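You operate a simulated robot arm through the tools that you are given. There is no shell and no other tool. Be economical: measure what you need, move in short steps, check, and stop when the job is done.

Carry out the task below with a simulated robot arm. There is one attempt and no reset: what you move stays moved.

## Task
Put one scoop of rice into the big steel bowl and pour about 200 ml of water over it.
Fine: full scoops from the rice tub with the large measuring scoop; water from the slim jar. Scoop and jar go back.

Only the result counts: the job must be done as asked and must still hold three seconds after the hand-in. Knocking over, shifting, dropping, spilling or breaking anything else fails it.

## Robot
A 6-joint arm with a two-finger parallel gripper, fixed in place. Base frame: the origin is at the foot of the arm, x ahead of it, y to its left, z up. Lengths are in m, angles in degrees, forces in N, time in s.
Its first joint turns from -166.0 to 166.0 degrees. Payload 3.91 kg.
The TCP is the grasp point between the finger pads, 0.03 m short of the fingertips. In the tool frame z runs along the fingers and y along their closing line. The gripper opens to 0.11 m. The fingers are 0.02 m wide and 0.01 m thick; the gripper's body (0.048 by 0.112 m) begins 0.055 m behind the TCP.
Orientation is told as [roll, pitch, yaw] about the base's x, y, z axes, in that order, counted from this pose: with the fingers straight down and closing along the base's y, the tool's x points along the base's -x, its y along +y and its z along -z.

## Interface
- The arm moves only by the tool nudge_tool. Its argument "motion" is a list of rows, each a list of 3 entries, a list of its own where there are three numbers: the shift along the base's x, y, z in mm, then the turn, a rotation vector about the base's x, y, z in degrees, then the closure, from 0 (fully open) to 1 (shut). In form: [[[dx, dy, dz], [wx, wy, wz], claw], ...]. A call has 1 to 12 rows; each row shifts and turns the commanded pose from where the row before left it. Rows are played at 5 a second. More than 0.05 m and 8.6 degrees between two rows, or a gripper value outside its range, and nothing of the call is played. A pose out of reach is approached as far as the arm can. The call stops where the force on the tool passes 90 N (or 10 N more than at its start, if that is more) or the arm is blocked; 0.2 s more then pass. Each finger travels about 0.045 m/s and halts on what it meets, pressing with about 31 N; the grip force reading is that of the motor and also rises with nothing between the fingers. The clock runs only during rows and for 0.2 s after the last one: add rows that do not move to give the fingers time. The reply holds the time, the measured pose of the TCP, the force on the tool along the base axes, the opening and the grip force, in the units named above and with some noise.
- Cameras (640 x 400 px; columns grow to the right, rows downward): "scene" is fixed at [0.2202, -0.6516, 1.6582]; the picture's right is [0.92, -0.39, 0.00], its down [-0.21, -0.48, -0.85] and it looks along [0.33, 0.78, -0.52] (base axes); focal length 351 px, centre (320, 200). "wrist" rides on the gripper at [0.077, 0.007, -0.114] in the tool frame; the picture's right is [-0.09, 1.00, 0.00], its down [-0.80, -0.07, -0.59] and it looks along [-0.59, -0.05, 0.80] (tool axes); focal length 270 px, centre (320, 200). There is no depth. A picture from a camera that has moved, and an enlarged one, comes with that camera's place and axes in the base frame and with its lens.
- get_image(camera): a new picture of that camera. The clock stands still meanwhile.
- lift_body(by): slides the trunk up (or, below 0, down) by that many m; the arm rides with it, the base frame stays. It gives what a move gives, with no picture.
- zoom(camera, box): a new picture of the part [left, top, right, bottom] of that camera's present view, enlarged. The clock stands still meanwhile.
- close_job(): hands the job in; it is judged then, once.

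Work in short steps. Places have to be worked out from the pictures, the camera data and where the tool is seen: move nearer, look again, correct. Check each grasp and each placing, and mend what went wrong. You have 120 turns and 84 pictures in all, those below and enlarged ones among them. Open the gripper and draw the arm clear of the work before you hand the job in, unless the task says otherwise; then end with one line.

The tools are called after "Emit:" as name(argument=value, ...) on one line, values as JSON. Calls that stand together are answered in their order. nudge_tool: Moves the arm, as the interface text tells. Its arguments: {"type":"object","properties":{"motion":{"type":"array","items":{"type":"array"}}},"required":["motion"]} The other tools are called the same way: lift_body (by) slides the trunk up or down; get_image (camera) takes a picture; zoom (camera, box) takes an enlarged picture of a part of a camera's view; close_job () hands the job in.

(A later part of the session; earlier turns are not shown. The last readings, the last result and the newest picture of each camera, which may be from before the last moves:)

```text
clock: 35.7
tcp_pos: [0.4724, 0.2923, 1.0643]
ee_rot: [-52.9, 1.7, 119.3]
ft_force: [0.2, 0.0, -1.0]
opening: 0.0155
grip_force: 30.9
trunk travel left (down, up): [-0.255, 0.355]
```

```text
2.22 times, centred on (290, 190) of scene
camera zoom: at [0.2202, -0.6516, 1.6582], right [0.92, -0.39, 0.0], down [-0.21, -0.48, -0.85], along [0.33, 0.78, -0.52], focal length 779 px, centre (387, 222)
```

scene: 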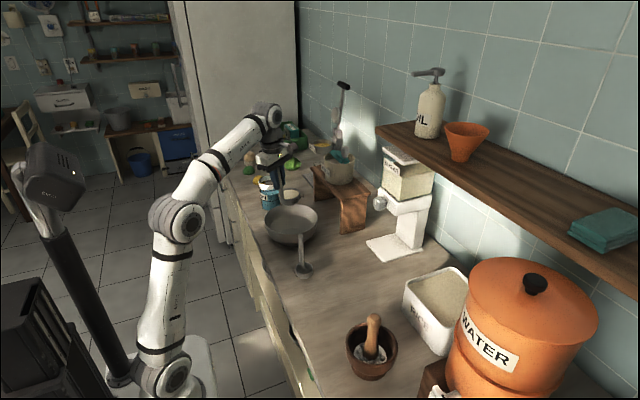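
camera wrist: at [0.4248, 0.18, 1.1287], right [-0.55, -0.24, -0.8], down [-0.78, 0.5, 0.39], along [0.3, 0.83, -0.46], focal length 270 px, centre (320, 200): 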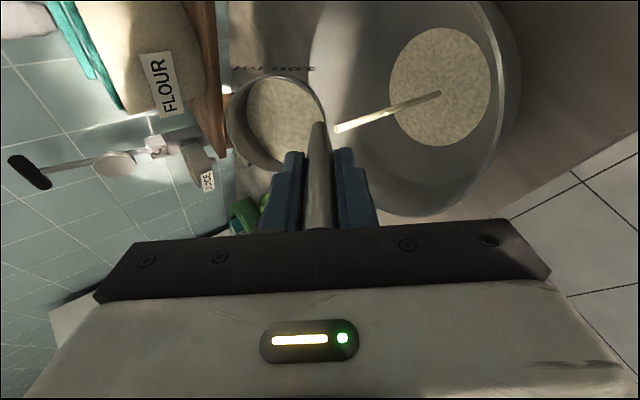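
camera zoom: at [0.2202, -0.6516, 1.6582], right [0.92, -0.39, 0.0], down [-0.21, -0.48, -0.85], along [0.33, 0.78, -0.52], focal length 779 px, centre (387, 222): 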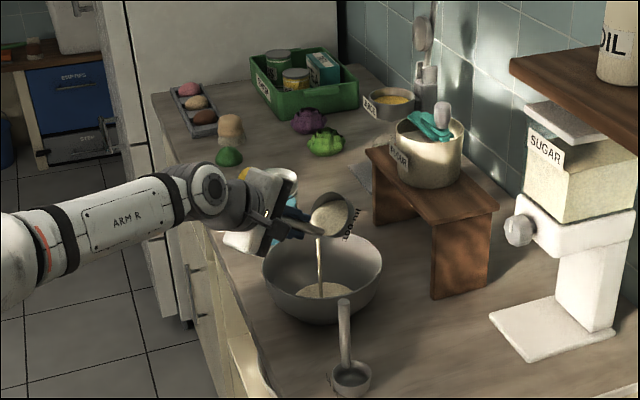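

Rice streams into the bowl's middle. I continue tilting and wait for it to empty.

Emit:
nudge_tool(motion=[[[0, 0, 0], [4.22, -6.79, 0], 1], [[0, 0, 0], [4.22, -6.79, 0], 1], [[0, 0, 5], [4.22, -6.79, 0], 1], [[0, 0, 5], [4.22, -6.79, 0], 1], [[0, 0, 5], [4.22, -6.79, 0], 1], [[0, 0, 5], [4.22, -6.79, 0], 1], [[0, 0, 0], [0, 0, 0], 1], [[0, 0, 0], [0, 0, 0], 1], [[0, 0, 0], [0, 0, 0], 1], [[0, 0, 0], [0, 0, 0], 1], [[0, 0, 0], [0, 0, 0], 1]])

Emit:
get_image(camera="wrist")

Emit:
zoom(camera="scene", box=[220, 100, 360, 280])

```text
clock: 38.1
tcp_pos: [0.4769, 0.2827, 1.0777]
ee_rot: [-91.8, -0.2, 116.2]
ft_force: [0.6, -0.1, -1.8]
opening: 0.0152
grip_force: 31.3
out of reach, approached as far as the arm can: row 3, 4
trunk travel left (down, up): [-0.255, 0.355]
```

```text
39 pictures are left
camera wrist: at [0.4078, 0.1645, 1.0654], right [-0.01, 0.09, -1.0], down [-0.89, 0.46, 0.05], along [0.46, 0.88, 0.08], focal length 270 px, centre (320, 200)
```

wrist: 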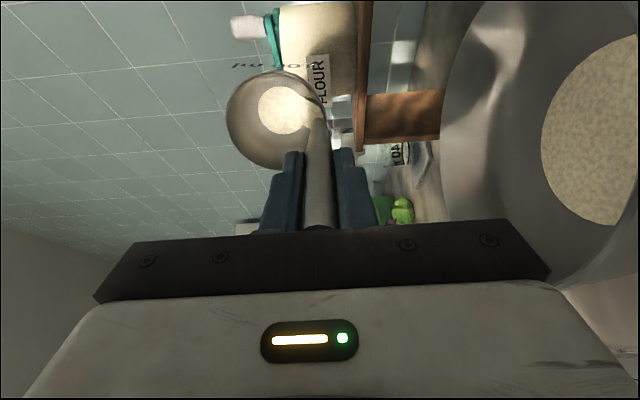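

```text
2.22 times, centred on (290, 190) of scene
camera zoom: at [0.2202, -0.6516, 1.6582], right [0.92, -0.39, 0.0], down [-0.21, -0.48, -0.85], along [0.33, 0.78, -0.52], focal length 779 px, centre (387, 222)
```

zoom: 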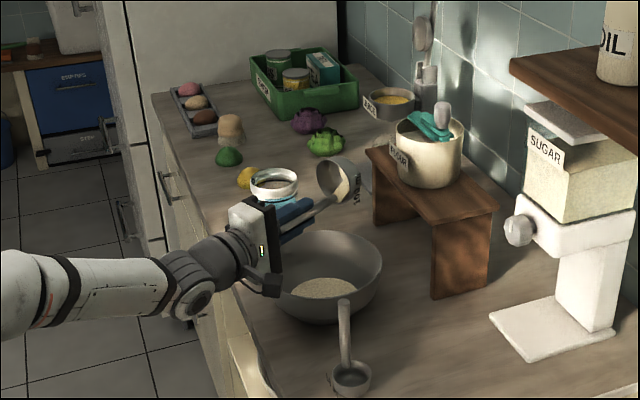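

A thin layer of rice still shows in the cup. I tilt further and wait.

Emit:
nudge_tool(motion=[[[0, 0, 5], [4.22, -6.79, 0], 1], [[0, 0, 5], [4.22, -6.79, 0], 1], [[0, 0, 5], [4.22, -6.79, 0], 1], [[0, 0, 0], [0, 0, 0], 1], [[0, 0, 0], [0, 0, 0], 1], [[0, 0, 0], [0, 0, 0], 1], [[0, 0, 0], [0, 0, 0], 1], [[0, 0, 0], [0, 0, 0], 1]])

Emit:
get_image(camera="wrist")

```text
clock: 39.9
tcp_pos: [0.4692, 0.2939, 1.0934]
ee_rot: [-115.4, -2.7, 116.2]
ft_force: [0.5, -1.2, -1.2]
opening: 0.0154
grip_force: 31.0
out of reach, approached as far as the arm can: row 3
trunk travel left (down, up): [-0.255, 0.355]
```

```text
37 pictures are left
camera wrist: at [0.4102, 0.1828, 1.033], right [0.33, 0.31, -0.89], down [-0.87, 0.48, -0.15], along [0.38, 0.82, 0.42], focal length 270 px, centre (320, 200)
```

wrist: 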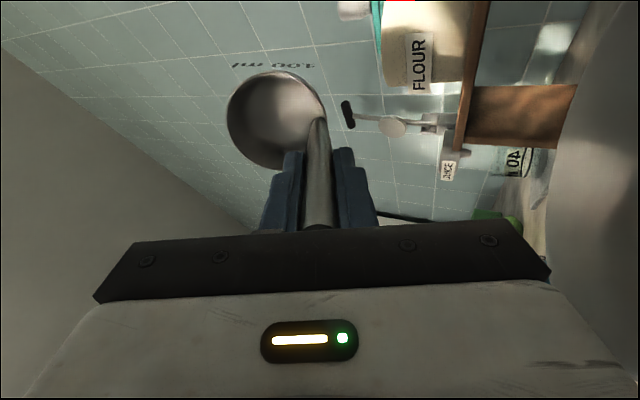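

The cup is empty. I rotate back upright while rising.

Emit:
nudge_tool(motion=[[[0, 0, 8], [-4.22, 6.79, 0], 1], [[0, 0, 8], [-4.22, 6.79, 0], 1], [[0, 0, 8], [-4.22, 6.79, 0], 1], [[0, 0, 8], [-4.22, 6.79, 0], 1], [[0, 0, 8], [-4.22, 6.79, 0], 1], [[0, 0, 8], [-4.22, 6.79, 0], 1], [[0, 0, 8], [-4.22, 6.79, 0], 1], [[0, 0, 8], [-4.22, 6.79, 0], 1], [[0, 0, 8], [-4.22, 6.79, 0], 1], [[0, 0, 8], [-4.22, 6.79, 0], 1], [[0, 0, 8], [-4.22, 6.79, 0], 1], [[0, 0, 8], [-4.22, 6.79, 0], 1]])

Emit:
nudge_tool(motion=[[[0, 0, 0], [-4.22, 6.79, 0], 1], [[0, 0, 0], [-4.22, 6.79, 0], 1], [[0, 0, 0], [0, 0, 0], 1]])

```text
clock: 42.5
tcp_pos: [0.4714, 0.2897, 1.1868]
ee_rot: [-24.1, 6.5, 118.8]
ft_force: [-0.2, 0.3, 0.0]
opening: 0.0154
grip_force: 31.0
out of reach, approached as far as the arm can: row 6
trunk travel left (down, up): [-0.255, 0.355]
```

```text
clock: 43.3
tcp_pos: [0.4728, 0.2889, 1.1874]
ee_rot: [-8.2, 7.1, 120.6]
ft_force: [0.2, 0.3, -0.4]
opening: 0.0151
grip_force: 31.4
trunk travel left (down, up): [-0.255, 0.355]
```

Some tilt residue remains (roll −8.2, pitch 7.1). I correct it and turn back toward yaw 0 while moving away from the bowl.

Emit:
nudge_tool(motion=[[[0, -10, 0], [0.97, 5.33, 0], 1], [[0, -20, 0], [0.97, 5.33, 0], 1], [[2, -22, 0], [0, 0, -8], 1], [[2, -22, 0], [0, 0, -8], 1], [[2, -22, 0], [0, 0, -8], 1], [[3, -22, 0], [0, 0, -8], 1], [[4, -22, 0], [0, 0, -8], 1], [[4, -22, 0], [0, 0, -8], 1], [[4, -22, 0], [0, 0, -8], 1], [[4, -22, 0], [0, 0, -8], 1], [[4, -22, 0], [0, 0, -8], 1], [[4, -22, 0], [0, 0, -8], 1]])

Emit:
lift_body(by=0.15)

```text
clock: 45.9
tcp_pos: [0.5035, 0.0398, 1.1832]
ee_rot: [-0.1, -0.2, 41.1]
ft_force: [-0.4, -0.1, -0.4]
opening: 0.0153
grip_force: 31.0
out of reach, approached as far as the arm can: row 2
trunk travel left (down, up): [-0.255, 0.355]
```

```text
clock: 47.6
tcp_pos: [0.5036, 0.0415, 1.3332]
ee_rot: [-0.1, -0.1, 41.2]
ft_force: [-0.6, 0.0, -0.8]
opening: 0.0149
grip_force: 30.8
trunk travel left (down, up): [-0.405, 0.205]
```

Level again. I finish the yaw and go above the scoop's home spot.

Emit:
nudge_tool(motion=[[[25, 0, -35], [0, 0, -6.9], 1], [[25, 0, -35], [0, 0, -6.9], 1], [[25, 0, -35], [0, 0, -6.9], 1], [[25, 0, -35], [0, 0, -6.9], 1], [[25, -1, -35], [0, 0, -6.9], 1], [[24, -1, -35], [0, 0, -6.7], 1], [[0, 0, -40], [0, 0, 0], 1], [[0, 0, 0], [0, 0, 0], 1], [[0, 0, 0], [0, 0, 0], 1]])

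Emit:
zoom(camera="scene", box=[310, 170, 430, 300])

```text
clock: 49.6
tcp_pos: [0.6535, 0.0377, 1.0844]
ee_rot: [-0.1, -0.1, -0.1]
ft_force: [-0.4, 0.3, -1.0]
opening: 0.0152
grip_force: 31.0
trunk travel left (down, up): [-0.405, 0.205]
```

```text
3.08 times, centred on (370, 235) of scene
camera zoom: at [0.2202, -0.6516, 1.6582], right [0.92, -0.39, 0.0], down [-0.21, -0.48, -0.85], along [0.33, 0.78, -0.52], focal length 1079 px, centre (166, 92)
```

zoom: 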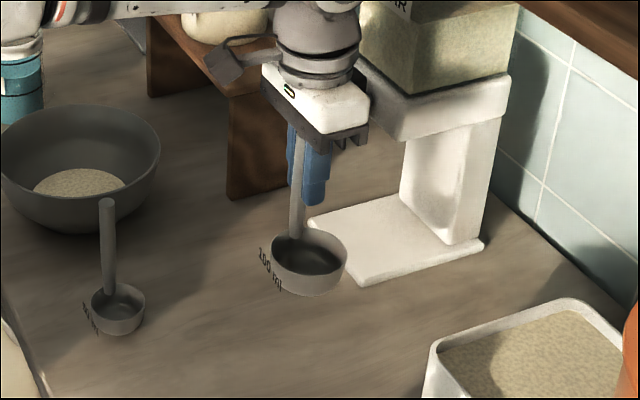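

Cup upright and empty above its spot. I set it down gently.

Emit:
nudge_tool(motion=[[[-1, 2, -35], [0, 0, 0], 1], [[0, 0, -35], [0, 0, 0], 1], [[0, 0, -20], [0, 0, 0], 1], [[0, 0, -8], [0, 0, 0], 1], [[0, 0, 0], [0, 0, 0], 1], [[0, 0, -2], [0, 0, 0], 1], [[0, 0, 0], [0, 0, 0], 1]])

Emit:
zoom(camera="scene", box=[330, 210, 410, 300])

```text
clock: 51.2
tcp_pos: [0.6506, 0.0397, 0.9853]
ee_rot: [-0.1, -0.3, 0.0]
ft_force: [0.7, -0.1, 21.0]
opening: 0.0154
grip_force: 30.5
trunk travel left (down, up): [-0.405, 0.205]
```

```text
4.44 times, centred on (370, 255) of scene
camera zoom: at [0.2202, -0.6516, 1.6582], right [0.92, -0.39, 0.0], down [-0.21, -0.48, -0.85], along [0.33, 0.78, -0.52], focal length 1558 px, centre (98, -44)
```

zoom: 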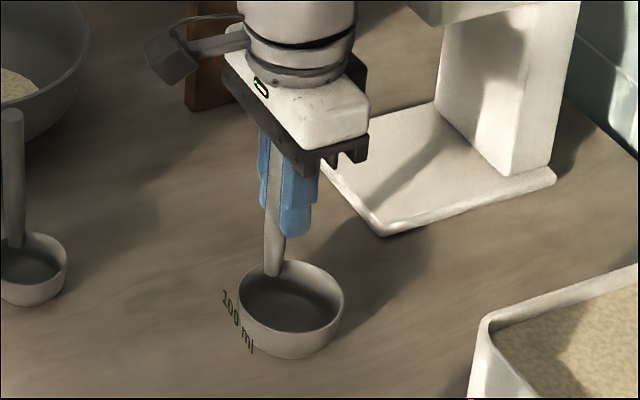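

In contact (21 N), the cup is ~4 mm off in −x from the original. I ease up, shift, and release.

Emit:
nudge_tool(motion=[[[0, 0, 4], [0, 0, 0], 1], [[4, 0, 0], [0, 0, 0], 1], [[0, 0, 0], [0, 0, 0], 1], [[0, 0, -3], [0, 0, 0], 1], [[0, 0, 0], [0, 0, 0], 1]])

Emit:
nudge_tool(motion=[[[0, 0, 0], [0, 0, 0], 0.8], [[0, 0, 0], [0, 0, 0], 0.65], [[0, 0, 0], [0, 0, 0], 0.5], [[0, 0, 0], [0, 0, 0], 0.5], [[0, 0, 0], [0, 0, 0], 0.5], [[0, 0, 30], [0, 0, 0], 0.5], [[0, 0, 40], [0, 0, 0], 0.5], [[0, 0, 40], [0, 0, 0], 0.5], [[0, 0, 0], [0, 0, 0], 0.5]])

Emit:
zoom(camera="scene", box=[330, 220, 410, 300])

```text
clock: 52.4
tcp_pos: [0.6563, 0.0402, 0.9849]
ee_rot: [-0.2, -0.2, 0.0]
ft_force: [-0.7, 1.2, 7.7]
opening: 0.0153
grip_force: 31.3
trunk travel left (down, up): [-0.405, 0.205]
```

```text
clock: 54.4
tcp_pos: [0.6563, 0.0411, 1.0961]
ee_rot: [-0.1, -0.2, 0.0]
ft_force: [0.2, -0.5, 0.0]
opening: 0.0552
grip_force: 0.0
trunk travel left (down, up): [-0.405, 0.205]
```

```text
5.00 times, centred on (370, 260) of scene
camera zoom: at [0.2202, -0.6516, 1.6582], right [0.92, -0.39, 0.0], down [-0.21, -0.48, -0.85], along [0.33, 0.78, -0.52], focal length 1753 px, centre (70, -100)
```

zoom: 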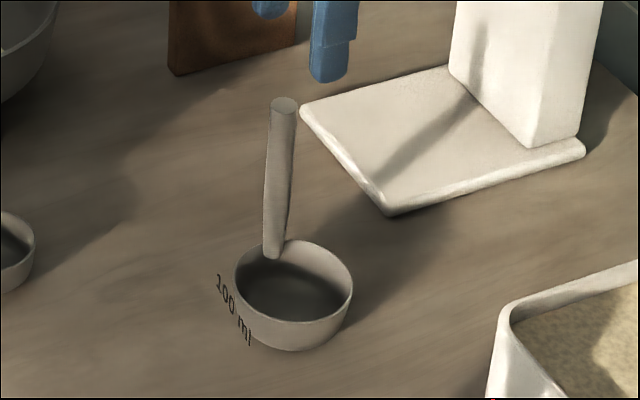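

Scoop is back. Now I rise and move left to inspect both jars.

Emit:
nudge_tool(motion=[[[-25, 0, 40], [0, 0, 0], 0.3], [[-25, 0, 40], [0, 0, 0], 0], [[-25, 0, 40], [0, 0, 0], 0], [[-20, 30, 25], [0, 0, 0], 0], [[-10, 45, 0], [0, 0, 0], 0], [[-10, 45, 0], [0, 0, 0], 0], [[-10, 45, 0], [0, 0, 0], 0], [[-10, 45, 0], [0, 0, 0], 0], [[-10, 45, 0], [0, 0, 0], 0], [[-10, 45, 0], [0, 0, 0], 0], [[-10, 45, 0], [0, 0, 0], 0], [[0, 0, 0], [0, 0, 0], 0]])

Emit:
get_image(camera="wrist")

```text
clock: 57.0
tcp_pos: [0.491, 0.3834, 1.2423]
ee_rot: [0.0, -0.1, 0.0]
ft_force: [-0.1, 0.5, -0.2]
opening: 0.1101
grip_force: 0.1
trunk travel left (down, up): [-0.405, 0.205]
```

```text
33 pictures are left
camera wrist: at [0.4116, 0.3925, 1.3532], right [0.09, 1.0, 0.0], down [0.8, -0.07, 0.6], along [0.59, -0.05, -0.8], focal length 270 px, centre (320, 200)
```

wrist: 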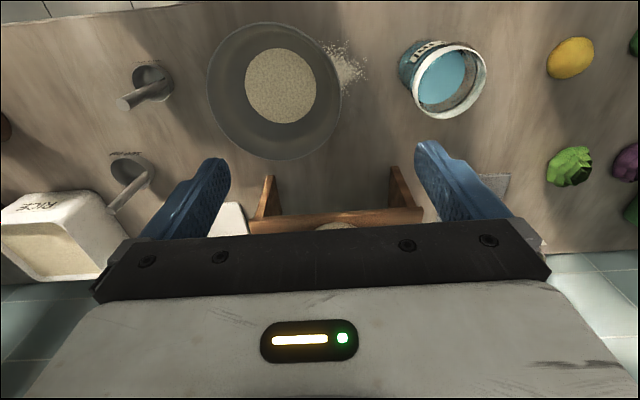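

The specks by the bowl were there from the start. I yaw and pitch the tool outward to look at the jar hidden behind the bench.

Emit:
nudge_tool(motion=[[[0, 0, 0], [0, 0, 8.5], 0], [[0, 0, 0], [0, 0, 8.5], 0], [[0, 0, 0], [0, 0, 8.5], 0], [[0, 0, 0], [0, 0, 8.5], 0], [[0, 0, 10], [4.7, -6.47, 0], 0], [[0, 0, 10], [4.7, -6.47, 0], 0], [[0, 0, 10], [4.7, -6.47, 0], 0], [[0, 0, 0], [0, 0, 0], 0]])

Emit:
get_image(camera="wrist")

```text
clock: 58.8
tcp_pos: [0.4905, 0.3835, 1.27]
ee_rot: [0.7, -24.1, 33.8]
ft_force: [0.2, -0.1, -0.2]
opening: 0.1099
grip_force: 0.1
trunk travel left (down, up): [-0.405, 0.205]
```

```text
32 pictures are left
camera wrist: at [0.3895, 0.3242, 1.3411], right [-0.49, 0.87, 0.05], down [0.45, 0.21, 0.87], along [0.75, 0.45, -0.49], focal length 270 px, centre (320, 200)
```

wrist: 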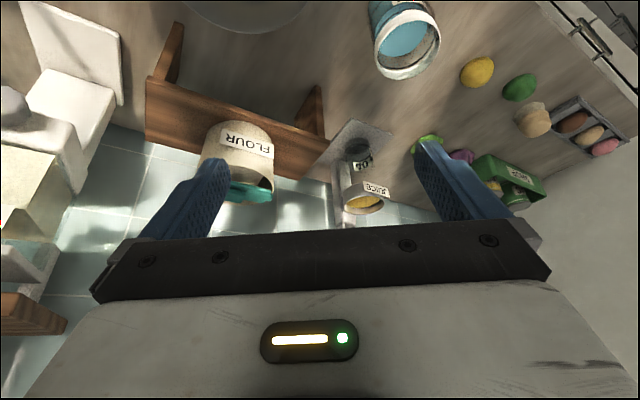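

Emit:
zoom(camera="wrist", box=[310, 100, 410, 220])

Emit:
zoom(camera="wrist", box=[355, 0, 455, 90])

```text
3.33 times, centred on (360, 160) of wrist
camera zoom: at [0.3895, 0.3242, 1.3411], right [-0.49, 0.87, 0.05], down [0.45, 0.21, 0.87], along [0.75, 0.45, -0.49], focal length 901 px, centre (187, 333)
```

zoom: 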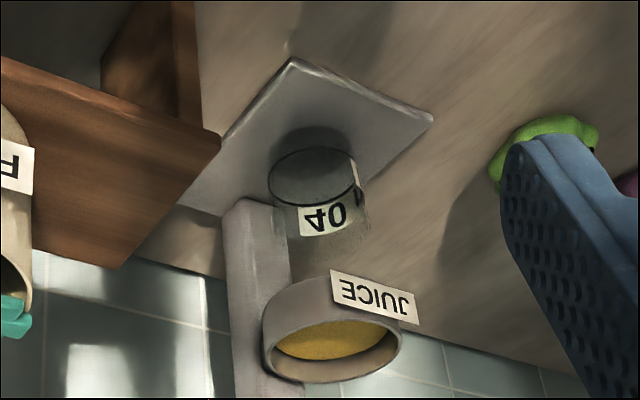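

```text
4.44 times, centred on (405, 45) of wrist
camera zoom: at [0.3895, 0.3242, 1.3411], right [-0.49, 0.87, 0.05], down [0.45, 0.21, 0.87], along [0.75, 0.45, -0.49], focal length 1201 px, centre (-58, 889)
```

zoom: 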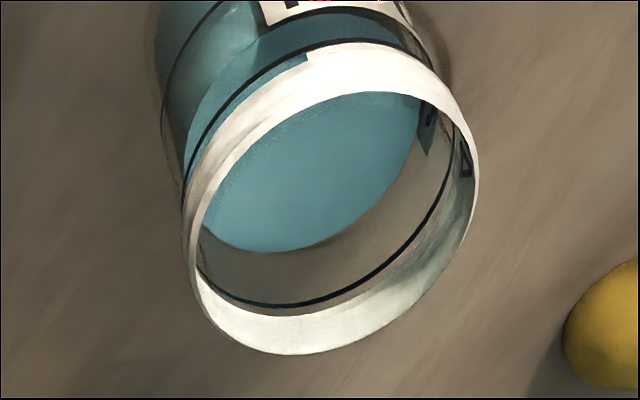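

The hidden one is just a juicer's 40 ml catch cup, so the "ml" jar with the water is the slim jar. I move lower and closer to read its marks.

Emit:
nudge_tool(motion=[[[-20, 12, -28], [0, 0, 0], 0], [[-20, 12, -28], [0, 0, 0], 0], [[-20, 12, -28], [0, 0, 0], 0], [[-20, 12, -28], [0, 0, 0], 0], [[-20, 12, -28], [0, 0, 0], 0], [[0, 0, 0], [0, 0, 0], 0]])

Emit:
get_image(camera="wrist")

```text
clock: 60.2
tcp_pos: [0.391, 0.4437, 1.129]
ee_rot: [0.7, -24.1, 33.9]
ft_force: [0.9, 0.3, -0.1]
opening: 0.1099
grip_force: 0.1
trunk travel left (down, up): [-0.405, 0.205]
```

```text
29 pictures are left
camera wrist: at [0.289, 0.3849, 1.2012], right [-0.49, 0.87, 0.05], down [0.45, 0.21, 0.87], along [0.75, 0.45, -0.49], focal length 270 px, centre (320, 200)
```

wrist: 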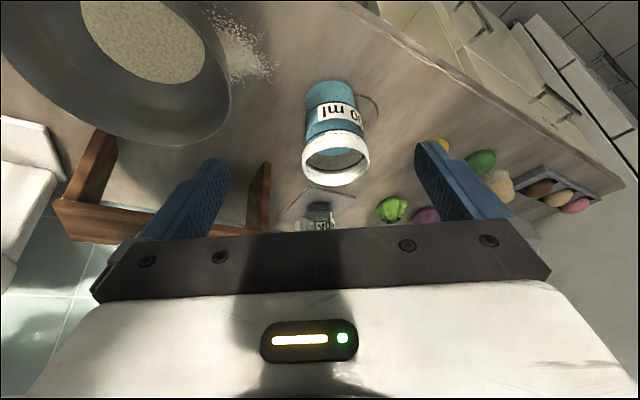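

Emit:
zoom(camera="wrist", box=[295, 70, 385, 190])

```text
3.33 times, centred on (340, 130) of wrist
camera zoom: at [0.289, 0.3849, 1.2012], right [-0.49, 0.87, 0.05], down [0.45, 0.21, 0.87], along [0.75, 0.45, -0.49], focal length 901 px, centre (253, 433)
```

zoom: 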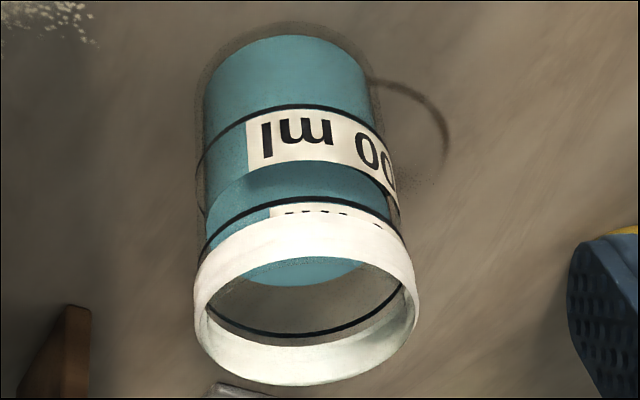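

Labels are "?00 ml" at two lines about 42 mm and 90 mm up: consistent with 200/400 ml, water ≈300 ml. I plan a side grasp with the camera on top, so I first undo the tilt, rise, and start turning the tool around in free space.

Emit:
nudge_tool(motion=[[[0, -10, 25], [-4.7, 6.47, 0], 0], [[0, -10, 25], [-4.7, 6.47, 0], 0], [[0, -10, 25], [-4.7, 6.47, 0], 0], [[0, -10, 25], [0, 0, 0], 0], [[0, 0, 20], [0, 0, -8.4], 0], [[0, 0, 0], [0, 0, -8.4], 0], [[0, 0, 0], [0, 0, -8.4], 0], [[0, 0, 0], [0, 0, -8.4], 0], [[0, 0, 0], [0, 0, -8.4], 0], [[0, 0, 0], [0, 0, -8.4], 0], [[0, 0, 0], [0, 0, -8.4], 0], [[0, 0, 0], [0, 0, -8.4], 0]])

Emit:
nudge_tool(motion=[[[0, 0, 0], [0, 0, -8.4], 0], [[0, 0, 0], [0, 0, -8.4], 0], [[0, 0, 0], [0, 0, -8.4], 0], [[0, 0, 0], [0, 0, -8.4], 0], [[0, 0, 0], [0, 0, -8.4], 0], [[0, 0, 0], [0, 0, -8.4], 0], [[0, 0, 0], [0, 0, -8.4], 0], [[0, 0, 0], [0, 0, -8.4], 0], [[0, 0, 0], [0, 0, -8.4], 0], [[0, 0, 0], [0, 0, -8.4], 0], [[0, 0, 0], [0, 0, -8.4], 0], [[0, 0, 0], [0, 0, -7.2], 0]])

```text
clock: 62.8
tcp_pos: [0.3917, 0.4058, 1.25]
ee_rot: [0.0, -0.2, -33.3]
ft_force: [-0.5, -0.1, 0.4]
opening: 0.1098
grip_force: 0.0
trunk travel left (down, up): [-0.405, 0.205]
```

```text
clock: 65.4
tcp_pos: [0.3953, 0.4021, 1.249]
ee_rot: [-0.2, -0.1, -122.4]
ft_force: [-0.1, 0.3, 0.5]
opening: 0.11
grip_force: 0.0
out of reach, approached as far as the arm can: row 11, 12
trunk travel left (down, up): [-0.405, 0.205]
```

Joint 6 limits near −166° relative, so I'll instead use the un-flipped orientation with a ~60° tilt side grasp (camera still clears the counter). I turn back to yaw 47°, and lower the trunk for posture.

Emit:
nudge_tool(motion=[[[0, 0, 8], [0, 0, 8.4], 0], [[0, 0, 8], [0, 0, 8.4], 0], [[0, 0, 8], [0, 0, 8.4], 0], [[0, 0, 8], [0, 0, 8.4], 0], [[0, 0, 8], [0, 0, 8.4], 0], [[0, 0, 8], [0, 0, 8.4], 0], [[0, 0, 8], [0, 0, 8.4], 0], [[0, 0, 8], [0, 0, 8.4], 0], [[0, 0, 8], [0, 0, 8.4], 0], [[0, 0, 8], [0, 0, 8.4], 0], [[0, 0, 8], [0, 0, 8.4], 0], [[0, 0, 8], [0, 0, 8.4], 0]])

Emit:
nudge_tool(motion=[[[0, 0, 5], [0, 0, 8.6], 0], [[0, 0, 5], [0, 0, 8.6], 0], [[0, 0, 5], [0, 0, 8.6], 0], [[0, 0, 5], [0, 0, 8.6], 0], [[0, 0, 0], [0, 0, 8.6], 0], [[0, 0, 0], [0, 0, 8.6], 0], [[0, 0, 0], [0, 0, 8.6], 0], [[0, 0, 0], [0, 0, 8.4], 0], [[0, 0, 0], [0, 0, 0], 0]])

Emit:
lift_body(by=-0.25)

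```text
clock: 68.0
tcp_pos: [0.3853, 0.39, 1.3211]
ee_rot: [0.0, -0.1, -21.3]
ft_force: [-0.6, -0.5, 0.3]
opening: 0.1101
grip_force: 0.0
out of reach, approached as far as the arm can: row 9, 10, 11, 12
trunk travel left (down, up): [-0.405, 0.205]
```

```text
clock: 70.0
tcp_pos: [0.3797, 0.3849, 1.3252]
ee_rot: [-0.3, -0.1, 47.2]
ft_force: [0.1, -0.9, 0.5]
opening: 0.11
grip_force: 0.0
out of reach, approached as far as the arm can: row 1, 2, 3, 4
trunk travel left (down, up): [-0.405, 0.205]
```

```text
clock: 72.6
tcp_pos: [0.3812, 0.3833, 1.0765]
ee_rot: [-0.3, -0.1, 47.0]
ft_force: [-0.8, 0.4, 0.9]
opening: 0.11
grip_force: 0.1
trunk travel left (down, up): [-0.155, 0.455]
```

Posture set. I tilt the tool outward ~65° in place, watching for limits.

Emit:
nudge_tool(motion=[[[0, 0, 0], [5.92, -5.52, 0], 0], [[0, 0, 0], [5.92, -5.52, 0], 0], [[0, 0, 0], [5.92, -5.52, 0], 0], [[0, 0, 0], [5.92, -5.52, 0], 0], [[0, 0, 0], [5.92, -5.52, 0], 0], [[0, 0, 0], [5.92, -5.52, 0], 0], [[0, 0, 0], [5.92, -5.52, 0], 0], [[0, 0, 0], [5.92, -5.52, 0], 0], [[0, 0, 0], [0, 0, 0], 0]])

Emit:
get_image(camera="scene")

Emit:
get_image(camera="wrist")

```text
clock: 74.6
tcp_pos: [0.3796, 0.3843, 1.0759]
ee_rot: [-0.4, -65.0, 47.1]
ft_force: [0.3, 0.6, 0.6]
opening: 0.11
grip_force: 0.0
trunk travel left (down, up): [-0.155, 0.455]
```

```text
27 pictures are left
```

scene: 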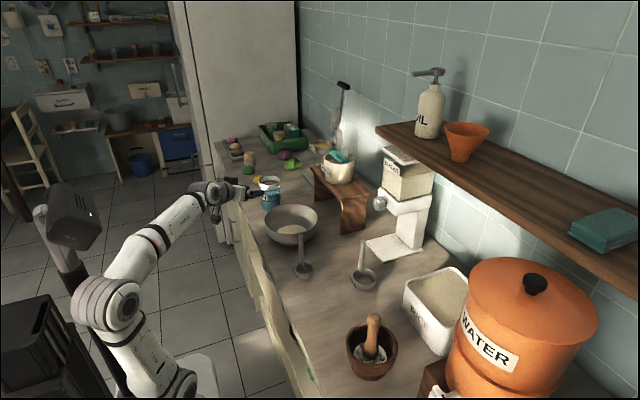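

```text
26 pictures are left
camera wrist: at [0.2813, 0.2902, 1.0525], right [-0.7, 0.71, 0.08], down [-0.09, -0.19, 0.98], along [0.71, 0.68, 0.2], focal length 270 px, centre (320, 200)
```

wrist: 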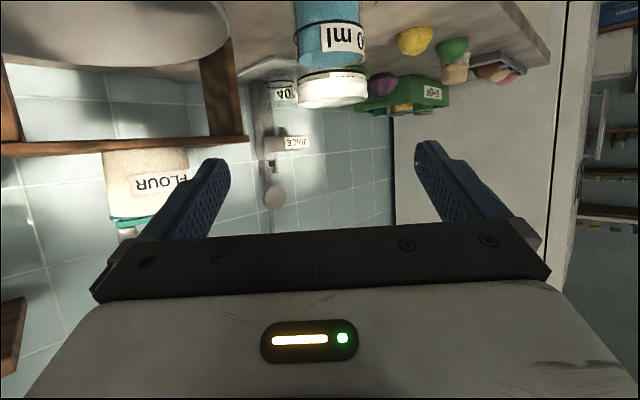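

Tilt reached cleanly. The jar is now nearly level with the camera, so I zoom for marks and water level.

Emit:
zoom(camera="wrist", box=[280, 0, 390, 110])

```text
3.64 times, centred on (335, 55) of wrist
camera zoom: at [0.2813, 0.2902, 1.0525], right [-0.7, 0.71, 0.08], down [-0.09, -0.19, 0.98], along [0.71, 0.68, 0.2], focal length 983 px, centre (266, 727)
```

zoom: 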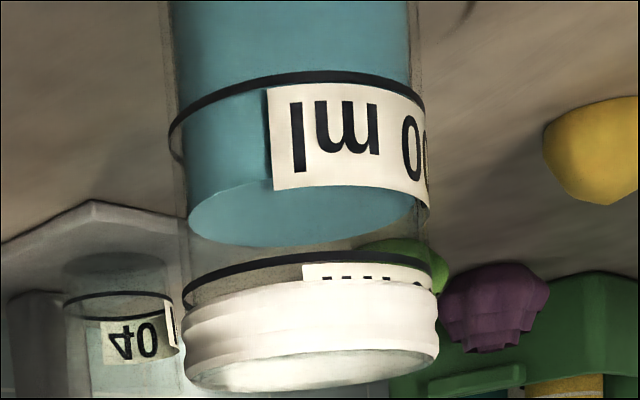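

Water sits midway between the lines (≈300 ml). I move to the pre-grasp point on the approach line.

Emit:
nudge_tool(motion=[[[17, 25, -25], [0, 0, 0], 0], [[17, 25, -25], [0, 0, 0], 0], [[17, 24, -25], [0, 0, 0], 0], [[0, 0, 0], [0, 0, 0], 0]])

Emit:
get_image(camera="wrist")

Emit:
zoom(camera="scene", box=[200, 140, 320, 240])

```text
clock: 75.6
tcp_pos: [0.4311, 0.4588, 1.0016]
ee_rot: [-0.3, -64.9, 47.3]
ft_force: [0.1, -1.3, -0.1]
opening: 0.1103
grip_force: 0.1
trunk travel left (down, up): [-0.155, 0.455]
```

```text
24 pictures are left
camera wrist: at [0.3316, 0.3644, 0.9779], right [-0.7, 0.71, 0.08], down [-0.09, -0.19, 0.98], along [0.71, 0.68, 0.2], focal length 270 px, centre (320, 200)
```

wrist: 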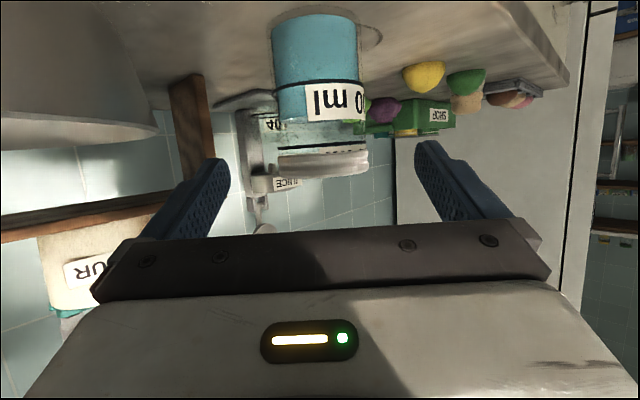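

```text
4.00 times, centred on (260, 190) of scene
camera zoom: at [0.2202, -0.6516, 1.6582], right [0.92, -0.39, 0.0], down [-0.21, -0.48, -0.85], along [0.33, 0.78, -0.52], focal length 1402 px, centre (560, 240)
```

zoom: 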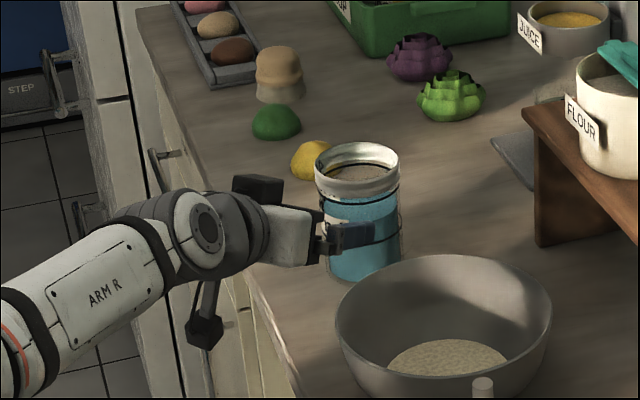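

Jar is centred between the fingers (lateral error ≈1 mm). I advance along the tool axis.

Emit:
nudge_tool(motion=[[[18, 19, -13], [0, 0, 0], 0], [[18, 19, -13], [0, 0, 0], 0], [[17, 19, -12], [0, 0, 0], 0], [[15, 17, -11], [0, 0, 0], 0], [[0, 0, 0], [0, 0, 0], 0]])

Emit:
get_image(camera="wrist")

Emit:
zoom(camera="scene", box=[220, 150, 310, 230])

```text
clock: 76.8
tcp_pos: [0.4995, 0.5322, 0.9522]
ee_rot: [-0.4, -64.8, 47.1]
ft_force: [0.9, 0.1, 1.5]
opening: 0.1101
grip_force: 0.0
trunk travel left (down, up): [-0.155, 0.455]
```

```text
22 pictures are left
camera wrist: at [0.3998, 0.4381, 0.9296], right [-0.7, 0.71, 0.08], down [-0.09, -0.19, 0.98], along [0.71, 0.68, 0.19], focal length 270 px, centre (320, 200)
```

wrist: 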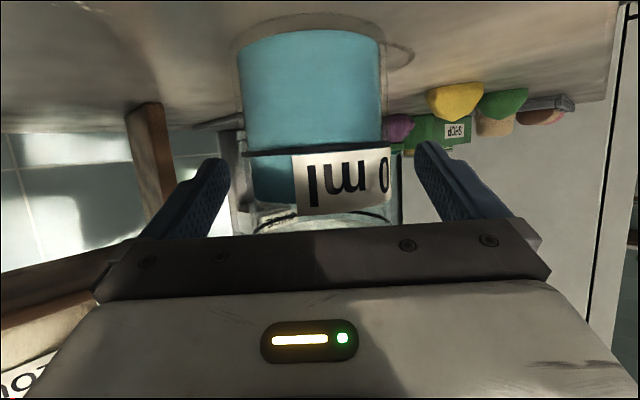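

```text
5.00 times, centred on (265, 190) of scene
camera zoom: at [0.2202, -0.6516, 1.6582], right [0.92, -0.39, 0.0], down [-0.21, -0.48, -0.85], along [0.33, 0.78, -0.52], focal length 1753 px, centre (595, 250)
```

zoom: 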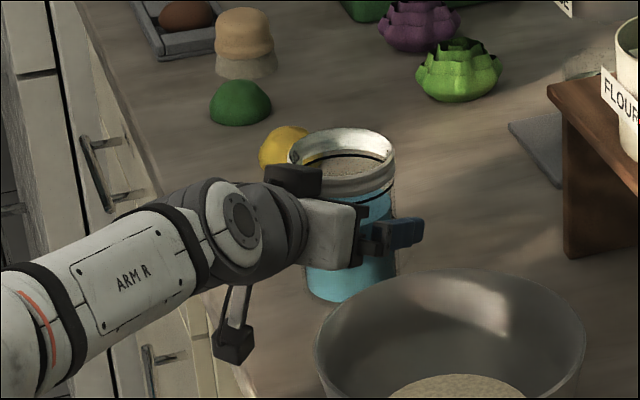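

With the camera's skew accounted for, the jar is centred to ~1 mm. I close gently.

Emit:
nudge_tool(motion=[[[0, 0, 0], [0, 0, 0], 0.15], [[0, 0, 0], [0, 0, 0], 0.25], [[0, 0, 0], [0, 0, 0], 0.35], [[0, 0, 0], [0, 0, 0], 0.5], [[0, 0, 0], [0, 0, 0], 0.7], [[0, 0, 0], [0, 0, 0], 1], [[0, 0, 0], [0, 0, 0], 1], [[0, 0, 0], [0, 0, 0], 1]])

Emit:
nudge_tool(motion=[[[0, 0, 8], [0, 0, 0], 1], [[0, 0, 15], [0, 0, 0], 1], [[0, 0, 20], [0, 0, 0], 1], [[0, 0, 0], [0, 0, 0], 1]])

Emit:
zoom(camera="scene", box=[220, 130, 310, 230])

```text
clock: 78.6
tcp_pos: [0.4992, 0.5315, 0.9533]
ee_rot: [-0.3, -64.9, 47.1]
ft_force: [2.2, -0.5, 1.0]
opening: 0.0823
grip_force: 31.1
trunk travel left (down, up): [-0.155, 0.455]
```

```text
clock: 79.6
tcp_pos: [0.4985, 0.5303, 0.9958]
ee_rot: [-0.4, -64.9, 47.3]
ft_force: [-0.1, 0.4, -5.8]
opening: 0.0823
grip_force: 30.6
trunk travel left (down, up): [-0.155, 0.455]
```

```text
4.00 times, centred on (265, 180) of scene
camera zoom: at [0.2202, -0.6516, 1.6582], right [0.92, -0.39, 0.0], down [-0.21, -0.48, -0.85], along [0.33, 0.78, -0.52], focal length 1402 px, centre (540, 280)
```

zoom: 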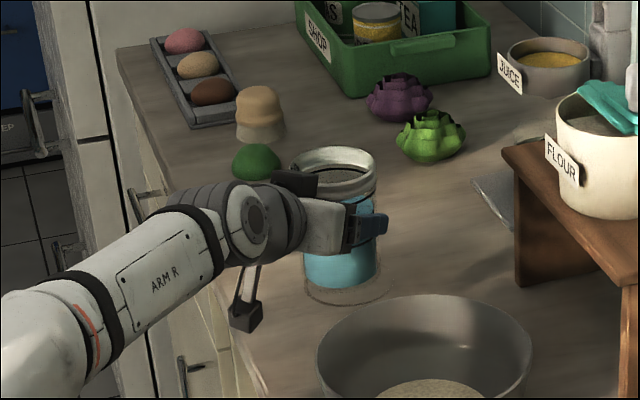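

Jar lifted (weight ≈5.8 N), ring mark shows its home (release TCP ≈ (0.499, 0.532, 0.953)). I raise it and carry it slowly beside the bowl's centre, yawing 9°.

Emit:
nudge_tool(motion=[[[0, 0, 20], [0, 0, 0], 1], [[0, 0, 25], [0, 0, 0], 1], [[0, 0, 20], [0, 0, 0], 1], [[-1, -10, 0], [0, 0, -1], 1], [[-2, -20, 0], [0, 0, -1], 1], [[-2, -20, 0], [0, 0, -1], 1], [[-2, -20, 0], [0, 0, -1], 1], [[-2, -20, 0], [0, 0, -1], 1], [[-2, -20, 0], [0, 0, -1], 1], [[-2, -20, 0], [0, 0, -1], 1], [[-2, -15, 0], [0, 0, -1], 1], [[-1, -12, 0], [0, 0, -1], 1]])

Emit:
nudge_tool(motion=[[[0, 0, 0], [0, 0, 0], 1], [[0, 0, 0], [0, 0, 0], 1], [[0, 0, 0], [0, 0, 0], 1]])

Emit:
get_image(camera="scene")

```text
clock: 82.2
tcp_pos: [0.4835, 0.3741, 1.061]
ee_rot: [-0.3, -65.0, 38.0]
ft_force: [-0.2, 0.1, -6.0]
opening: 0.0812
grip_force: 31.4
trunk travel left (down, up): [-0.155, 0.455]
```

```text
clock: 83.0
tcp_pos: [0.4837, 0.3739, 1.059]
ee_rot: [-0.5, -64.8, 38.2]
ft_force: [0.1, 0.0, -4.2]
opening: 0.0812
grip_force: 31.0
trunk travel left (down, up): [-0.155, 0.455]
```

```text
19 pictures are left
```

scene: 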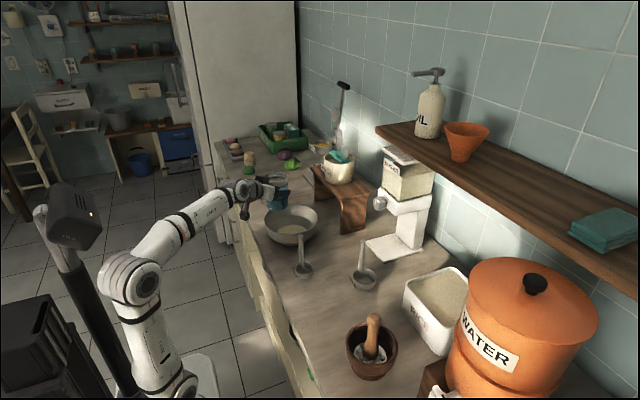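

Jar is over the bowl. I roll about the tool axis by 48° first (jar tilt ≈43°, no pour expected) and check.

Emit:
nudge_tool(motion=[[[0, 0, 0], [5.71, 4.46, -3.38], 1], [[0, 0, 0], [5.71, 4.46, -3.38], 1], [[0, 0, 0], [5.71, 4.46, -3.38], 1], [[0, 0, 0], [5.71, 4.46, -3.38], 1], [[0, 0, 0], [5.71, 4.46, -3.38], 1], [[0, 0, 0], [5.71, 4.46, -3.38], 1], [[0, 0, 0], [0, 0, 0], 1]])

Emit:
zoom(camera="scene", box=[220, 130, 340, 250])

```text
clock: 84.6
tcp_pos: [0.4855, 0.376, 1.0585]
ee_rot: [57.5, -37.4, -31.0]
ft_force: [0.7, 0.1, -5.6]
opening: 0.0808
grip_force: 30.9
trunk travel left (down, up): [-0.155, 0.455]
```

```text
3.33 times, centred on (280, 190) of scene
camera zoom: at [0.2202, -0.6516, 1.6582], right [0.92, -0.39, 0.0], down [-0.21, -0.48, -0.85], along [0.33, 0.78, -0.52], focal length 1169 px, centre (453, 233)
```

zoom: 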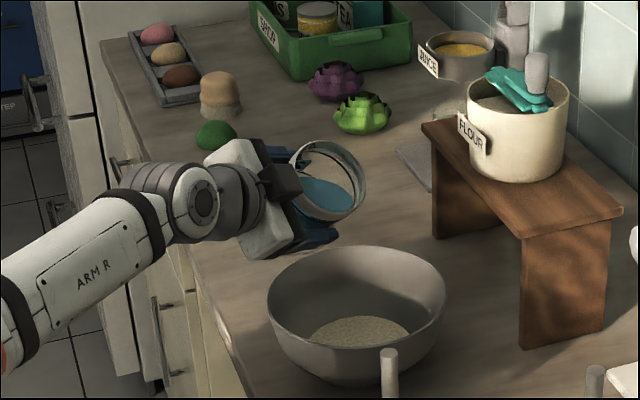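

Lip is above the bowl's middle. I roll to 72° total (jar tilt ≈64°) and hold, then look.

Emit:
nudge_tool(motion=[[[0, 0, 0], [5.71, 4.46, -3.38], 1], [[0, 0, 0], [4.28, 3.35, -2.54], 1], [[0, 0, 0], [4.28, 3.35, -2.54], 1], [[0, 0, 0], [2.86, 2.23, -1.69], 1], [[0, 0, 0], [0, 0, 0], 1], [[0, 0, 0], [0, 0, 0], 1], [[0, 0, 0], [0, 0, 0], 1], [[0, 0, 0], [0, 0, 0], 1]])

Emit:
zoom(camera="scene", box=[220, 130, 340, 250])

```text
clock: 86.4
tcp_pos: [0.4845, 0.3764, 1.059]
ee_rot: [63.6, -16.4, -44.0]
ft_force: [-0.1, -0.2, -3.7]
opening: 0.0809
grip_force: 31.2
trunk travel left (down, up): [-0.155, 0.455]
```

```text
3.33 times, centred on (280, 190) of scene
camera zoom: at [0.2202, -0.6516, 1.6582], right [0.92, -0.39, 0.0], down [-0.21, -0.48, -0.85], along [0.33, 0.78, -0.52], focal length 1169 px, centre (453, 233)
```

zoom: 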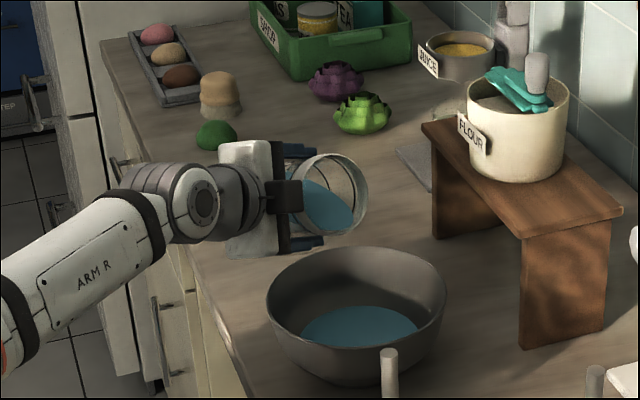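

Water has gone into the bowl and flow stopped. I roll back upright to measure the level left in the jar.

Emit:
nudge_tool(motion=[[[0, 0, 0], [-5.71, -4.46, 3.38], 1], [[0, 0, 0], [-5.71, -4.46, 3.38], 1], [[0, 0, 0], [-5.71, -4.46, 3.38], 1], [[0, 0, 0], [-5.71, -4.46, 3.38], 1], [[0, 0, 0], [-5.71, -4.46, 3.38], 1], [[0, 0, 0], [-5.71, -4.46, 3.38], 1], [[0, 0, 0], [-5.71, -4.46, 3.38], 1], [[0, 0, 0], [-5.71, -4.46, 3.38], 1], [[0, 0, 0], [-5.71, -4.46, 3.38], 1], [[0, 0, 0], [0, 0, 0], 1], [[0, 0, 0], [0, 0, 0], 1]])

Emit:
get_image(camera="wrist")

Emit:
zoom(camera="scene", box=[250, 130, 310, 210])

```text
clock: 88.8
tcp_pos: [0.4851, 0.3754, 1.0597]
ee_rot: [-0.5, -64.8, 38.2]
ft_force: [0.1, -0.6, -4.2]
opening: 0.081
grip_force: 31.1
trunk travel left (down, up): [-0.155, 0.455]
```

```text
16 pictures are left
camera wrist: at [0.3716, 0.2978, 1.0361], right [-0.58, 0.81, 0.08], down [-0.11, -0.17, 0.98], along [0.81, 0.56, 0.19], focal length 270 px, centre (320, 200)
```

wrist: 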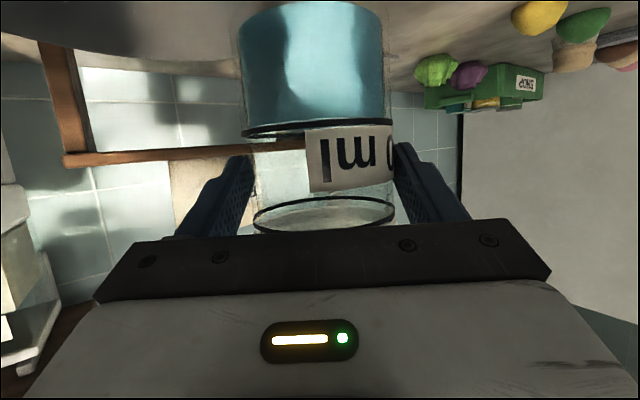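

```text
5.00 times, centred on (280, 170) of scene
camera zoom: at [0.2202, -0.6516, 1.6582], right [0.92, -0.39, 0.0], down [-0.21, -0.48, -0.85], along [0.33, 0.78, -0.52], focal length 1753 px, centre (520, 350)
```

zoom: 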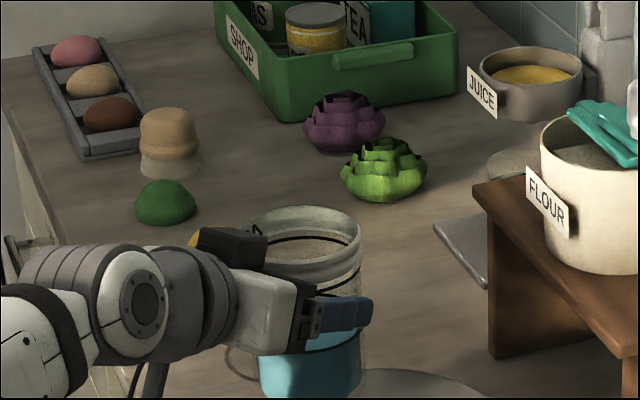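

The water left is right about at the lower (200 ml) line, i.e. ≈100 ml poured, matching the geometric estimate. I zoom to confirm.

Emit:
zoom(camera="wrist", box=[220, 80, 410, 240])

```text
2.50 times, centred on (315, 160) of wrist
camera zoom: at [0.3716, 0.2978, 1.0361], right [-0.58, 0.81, 0.08], down [-0.11, -0.17, 0.98], along [0.81, 0.56, 0.19], focal length 676 px, centre (332, 300)
```

zoom: 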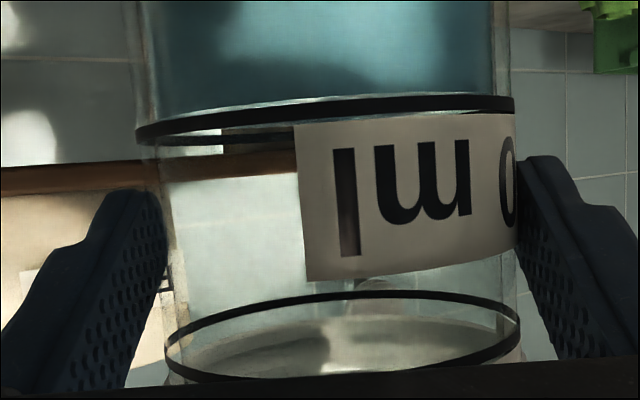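

Remaining ≈190–200 ml, so another ~100 ml is needed; geometry says a roll of ≈83.5° leaves 100 ml. I pour again.

Emit:
nudge_tool(motion=[[[0, 0, 0], [5.71, 4.46, -3.38], 1], [[0, 0, 0], [5.71, 4.46, -3.38], 1], [[0, 0, 0], [5.71, 4.46, -3.38], 1], [[0, 0, 0], [5.71, 4.46, -3.38], 1], [[0, 0, 0], [5.71, 4.46, -3.38], 1], [[0, 0, 0], [5.71, 4.46, -3.38], 1], [[0, 0, 0], [5.71, 4.46, -3.38], 1], [[0, 0, 0], [5.71, 4.46, -3.38], 1], [[0, 0, 0], [5.0, 3.9, -2.96], 1], [[0, 0, 0], [3.57, 2.79, -2.11], 1], [[0, 0, 0], [2.86, 2.23, -1.69], 1], [[0, 0, 0], [2.14, 1.67, -1.27], 1]])

Emit:
nudge_tool(motion=[[[0, 0, 0], [0.36, 0.28, -0.21], 1], [[0, 0, 0], [0, 0, 0], 1], [[0, 0, 0], [0, 0, 0], 1], [[0, 0, 0], [0, 0, 0], 1], [[0, 0, 0], [0, 0, 0], 1], [[0, 0, 0], [0, 0, 0], 1]])

Emit:
zoom(camera="scene", box=[220, 130, 340, 250])

```text
clock: 91.4
tcp_pos: [0.4848, 0.3747, 1.0587]
ee_rot: [64.6, -6.4, -48.9]
ft_force: [-0.7, 1.0, -2.6]
opening: 0.0808
grip_force: 31.0
trunk travel left (down, up): [-0.155, 0.455]
```

```text
clock: 92.8
tcp_pos: [0.4848, 0.3746, 1.0589]
ee_rot: [64.5, -5.9, -49.1]
ft_force: [0.3, 1.0, -3.1]
opening: 0.0809
grip_force: 30.6
trunk travel left (down, up): [-0.155, 0.455]
```

```text
3.33 times, centred on (280, 190) of scene
camera zoom: at [0.2202, -0.6516, 1.6582], right [0.92, -0.39, 0.0], down [-0.21, -0.48, -0.85], along [0.33, 0.78, -0.52], focal length 1169 px, centre (453, 233)
```

zoom: 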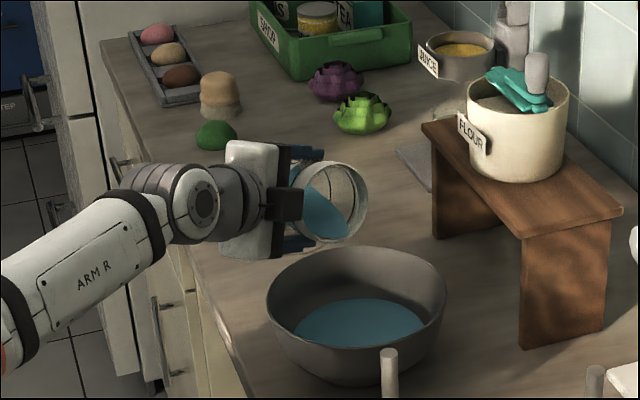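

More water in the bowl; flow settled. I roll upright again and measure.

Emit:
nudge_tool(motion=[[[0, 0, 0], [-5.71, -4.46, 3.38], 1], [[0, 0, 0], [-5.71, -4.46, 3.38], 1], [[0, 0, 0], [-5.71, -4.46, 3.38], 1], [[0, 0, 0], [-5.71, -4.46, 3.38], 1], [[0, 0, 0], [-5.71, -4.46, 3.38], 1], [[0, 0, 0], [-5.71, -4.46, 3.38], 1], [[0, 0, 0], [-5.71, -4.46, 3.38], 1], [[0, 0, 0], [-5.71, -4.46, 3.38], 1], [[0, 0, 0], [-5.71, -4.46, 3.38], 1], [[0, 0, 0], [-5.71, -4.46, 3.38], 1], [[0, 0, 0], [-2.5, -1.95, 1.48], 1], [[0, 0, 0], [0, 0, 0], 1]])

Emit:
zoom(camera="wrist", box=[220, 0, 420, 240])

```text
clock: 95.4
tcp_pos: [0.4842, 0.3751, 1.0585]
ee_rot: [-0.5, -64.8, 38.3]
ft_force: [-0.5, 0.2, -2.6]
opening: 0.0807
grip_force: 31.0
trunk travel left (down, up): [-0.155, 0.455]
```

```text
1.67 times, centred on (320, 120) of wrist
camera zoom: at [0.371, 0.2973, 1.0364], right [-0.58, 0.81, 0.08], down [-0.11, -0.17, 0.98], along [0.81, 0.56, 0.19], focal length 450 px, centre (320, 333)
```

zoom: 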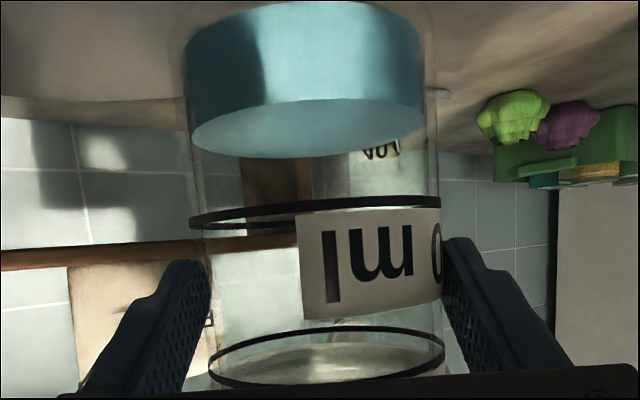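

Level is ≈25 mm under the 200 line → ≈92–95 ml left, so ≈205 ml poured. I carry the jar back to its ring mark.

Emit:
nudge_tool(motion=[[[1, 10, 0], [0, 0, 1], 1], [[2, 20, 0], [0, 0, 1], 1], [[2, 20, 0], [0, 0, 1], 1], [[2, 20, 0], [0, 0, 1], 1], [[2, 20, 0], [0, 0, 1], 1], [[2, 20, 0], [0, 0, 1], 1], [[2, 20, 0], [0, 0, 1], 1], [[2, 15, 0], [0, 0, 1], 1], [[0, 12, 0], [0, 0, 0.8], 1], [[0, 0, -25], [0, 0, 0], 1], [[0, 0, -25], [0, 0, 0], 1], [[0, 0, -15], [0, 0, 0], 1]])

Emit:
nudge_tool(motion=[[[0, 0, -10], [0, 0, 0], 1], [[0, 0, 0], [0, 0, 0], 1]])

Emit:
zoom(camera="scene", box=[220, 130, 310, 230])

```text
clock: 98.0
tcp_pos: [0.5002, 0.5316, 0.9924]
ee_rot: [-0.4, -64.8, 47.0]
ft_force: [-0.4, 0.4, -3.3]
opening: 0.0808
grip_force: 31.5
trunk travel left (down, up): [-0.155, 0.455]
```

```text
clock: 98.6
tcp_pos: [0.501, 0.5324, 0.9837]
ee_rot: [-0.4, -64.8, 47.0]
ft_force: [0.6, 0.5, -3.2]
opening: 0.0806
grip_force: 30.6
trunk travel left (down, up): [-0.155, 0.455]
```

```text
4.00 times, centred on (265, 180) of scene
camera zoom: at [0.2202, -0.6516, 1.6582], right [0.92, -0.39, 0.0], down [-0.21, -0.48, -0.85], along [0.33, 0.78, -0.52], focal length 1402 px, centre (540, 280)
```

zoom: 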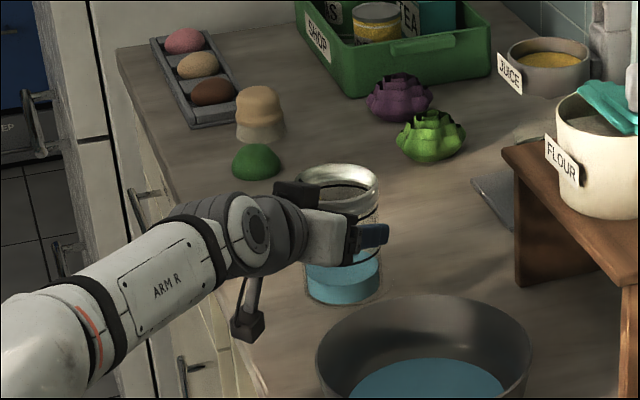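

Above the ring. I lower the last 30 mm gently.

Emit:
nudge_tool(motion=[[[-1, 0, -10], [0, 0, 0], 1], [[0, 0, -8], [0, 0, 0], 1], [[0, 0, -6], [0, 0, 0], 1], [[0, 0, -4], [0, 0, 0], 1], [[0, 0, -2], [0, 0, 0], 1], [[0, 0, 0], [0, 0, 0], 1]])

Emit:
zoom(camera="scene", box=[245, 160, 305, 220])

```text
clock: 100.0
tcp_pos: [0.4974, 0.5318, 0.9537]
ee_rot: [-0.3, -64.9, 46.9]
ft_force: [-4.8, -1.0, 14.3]
opening: 0.0769
grip_force: 30.9
trunk travel left (down, up): [-0.155, 0.455]
```

```text
6.67 times, centred on (275, 190) of scene
camera zoom: at [0.2202, -0.6516, 1.6582], right [0.92, -0.39, 0.0], down [-0.21, -0.48, -0.85], along [0.33, 0.78, -0.52], focal length 2337 px, centre (620, 267)
```

zoom: 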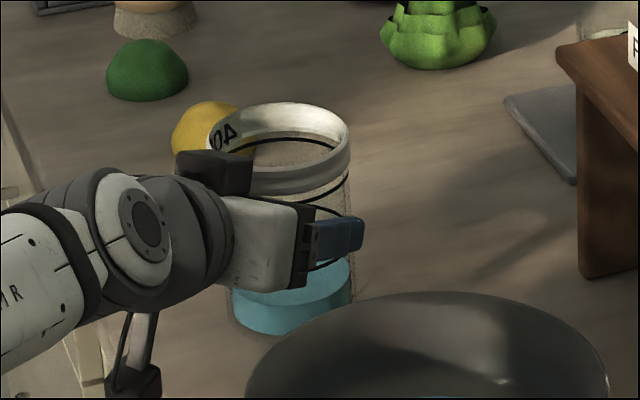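

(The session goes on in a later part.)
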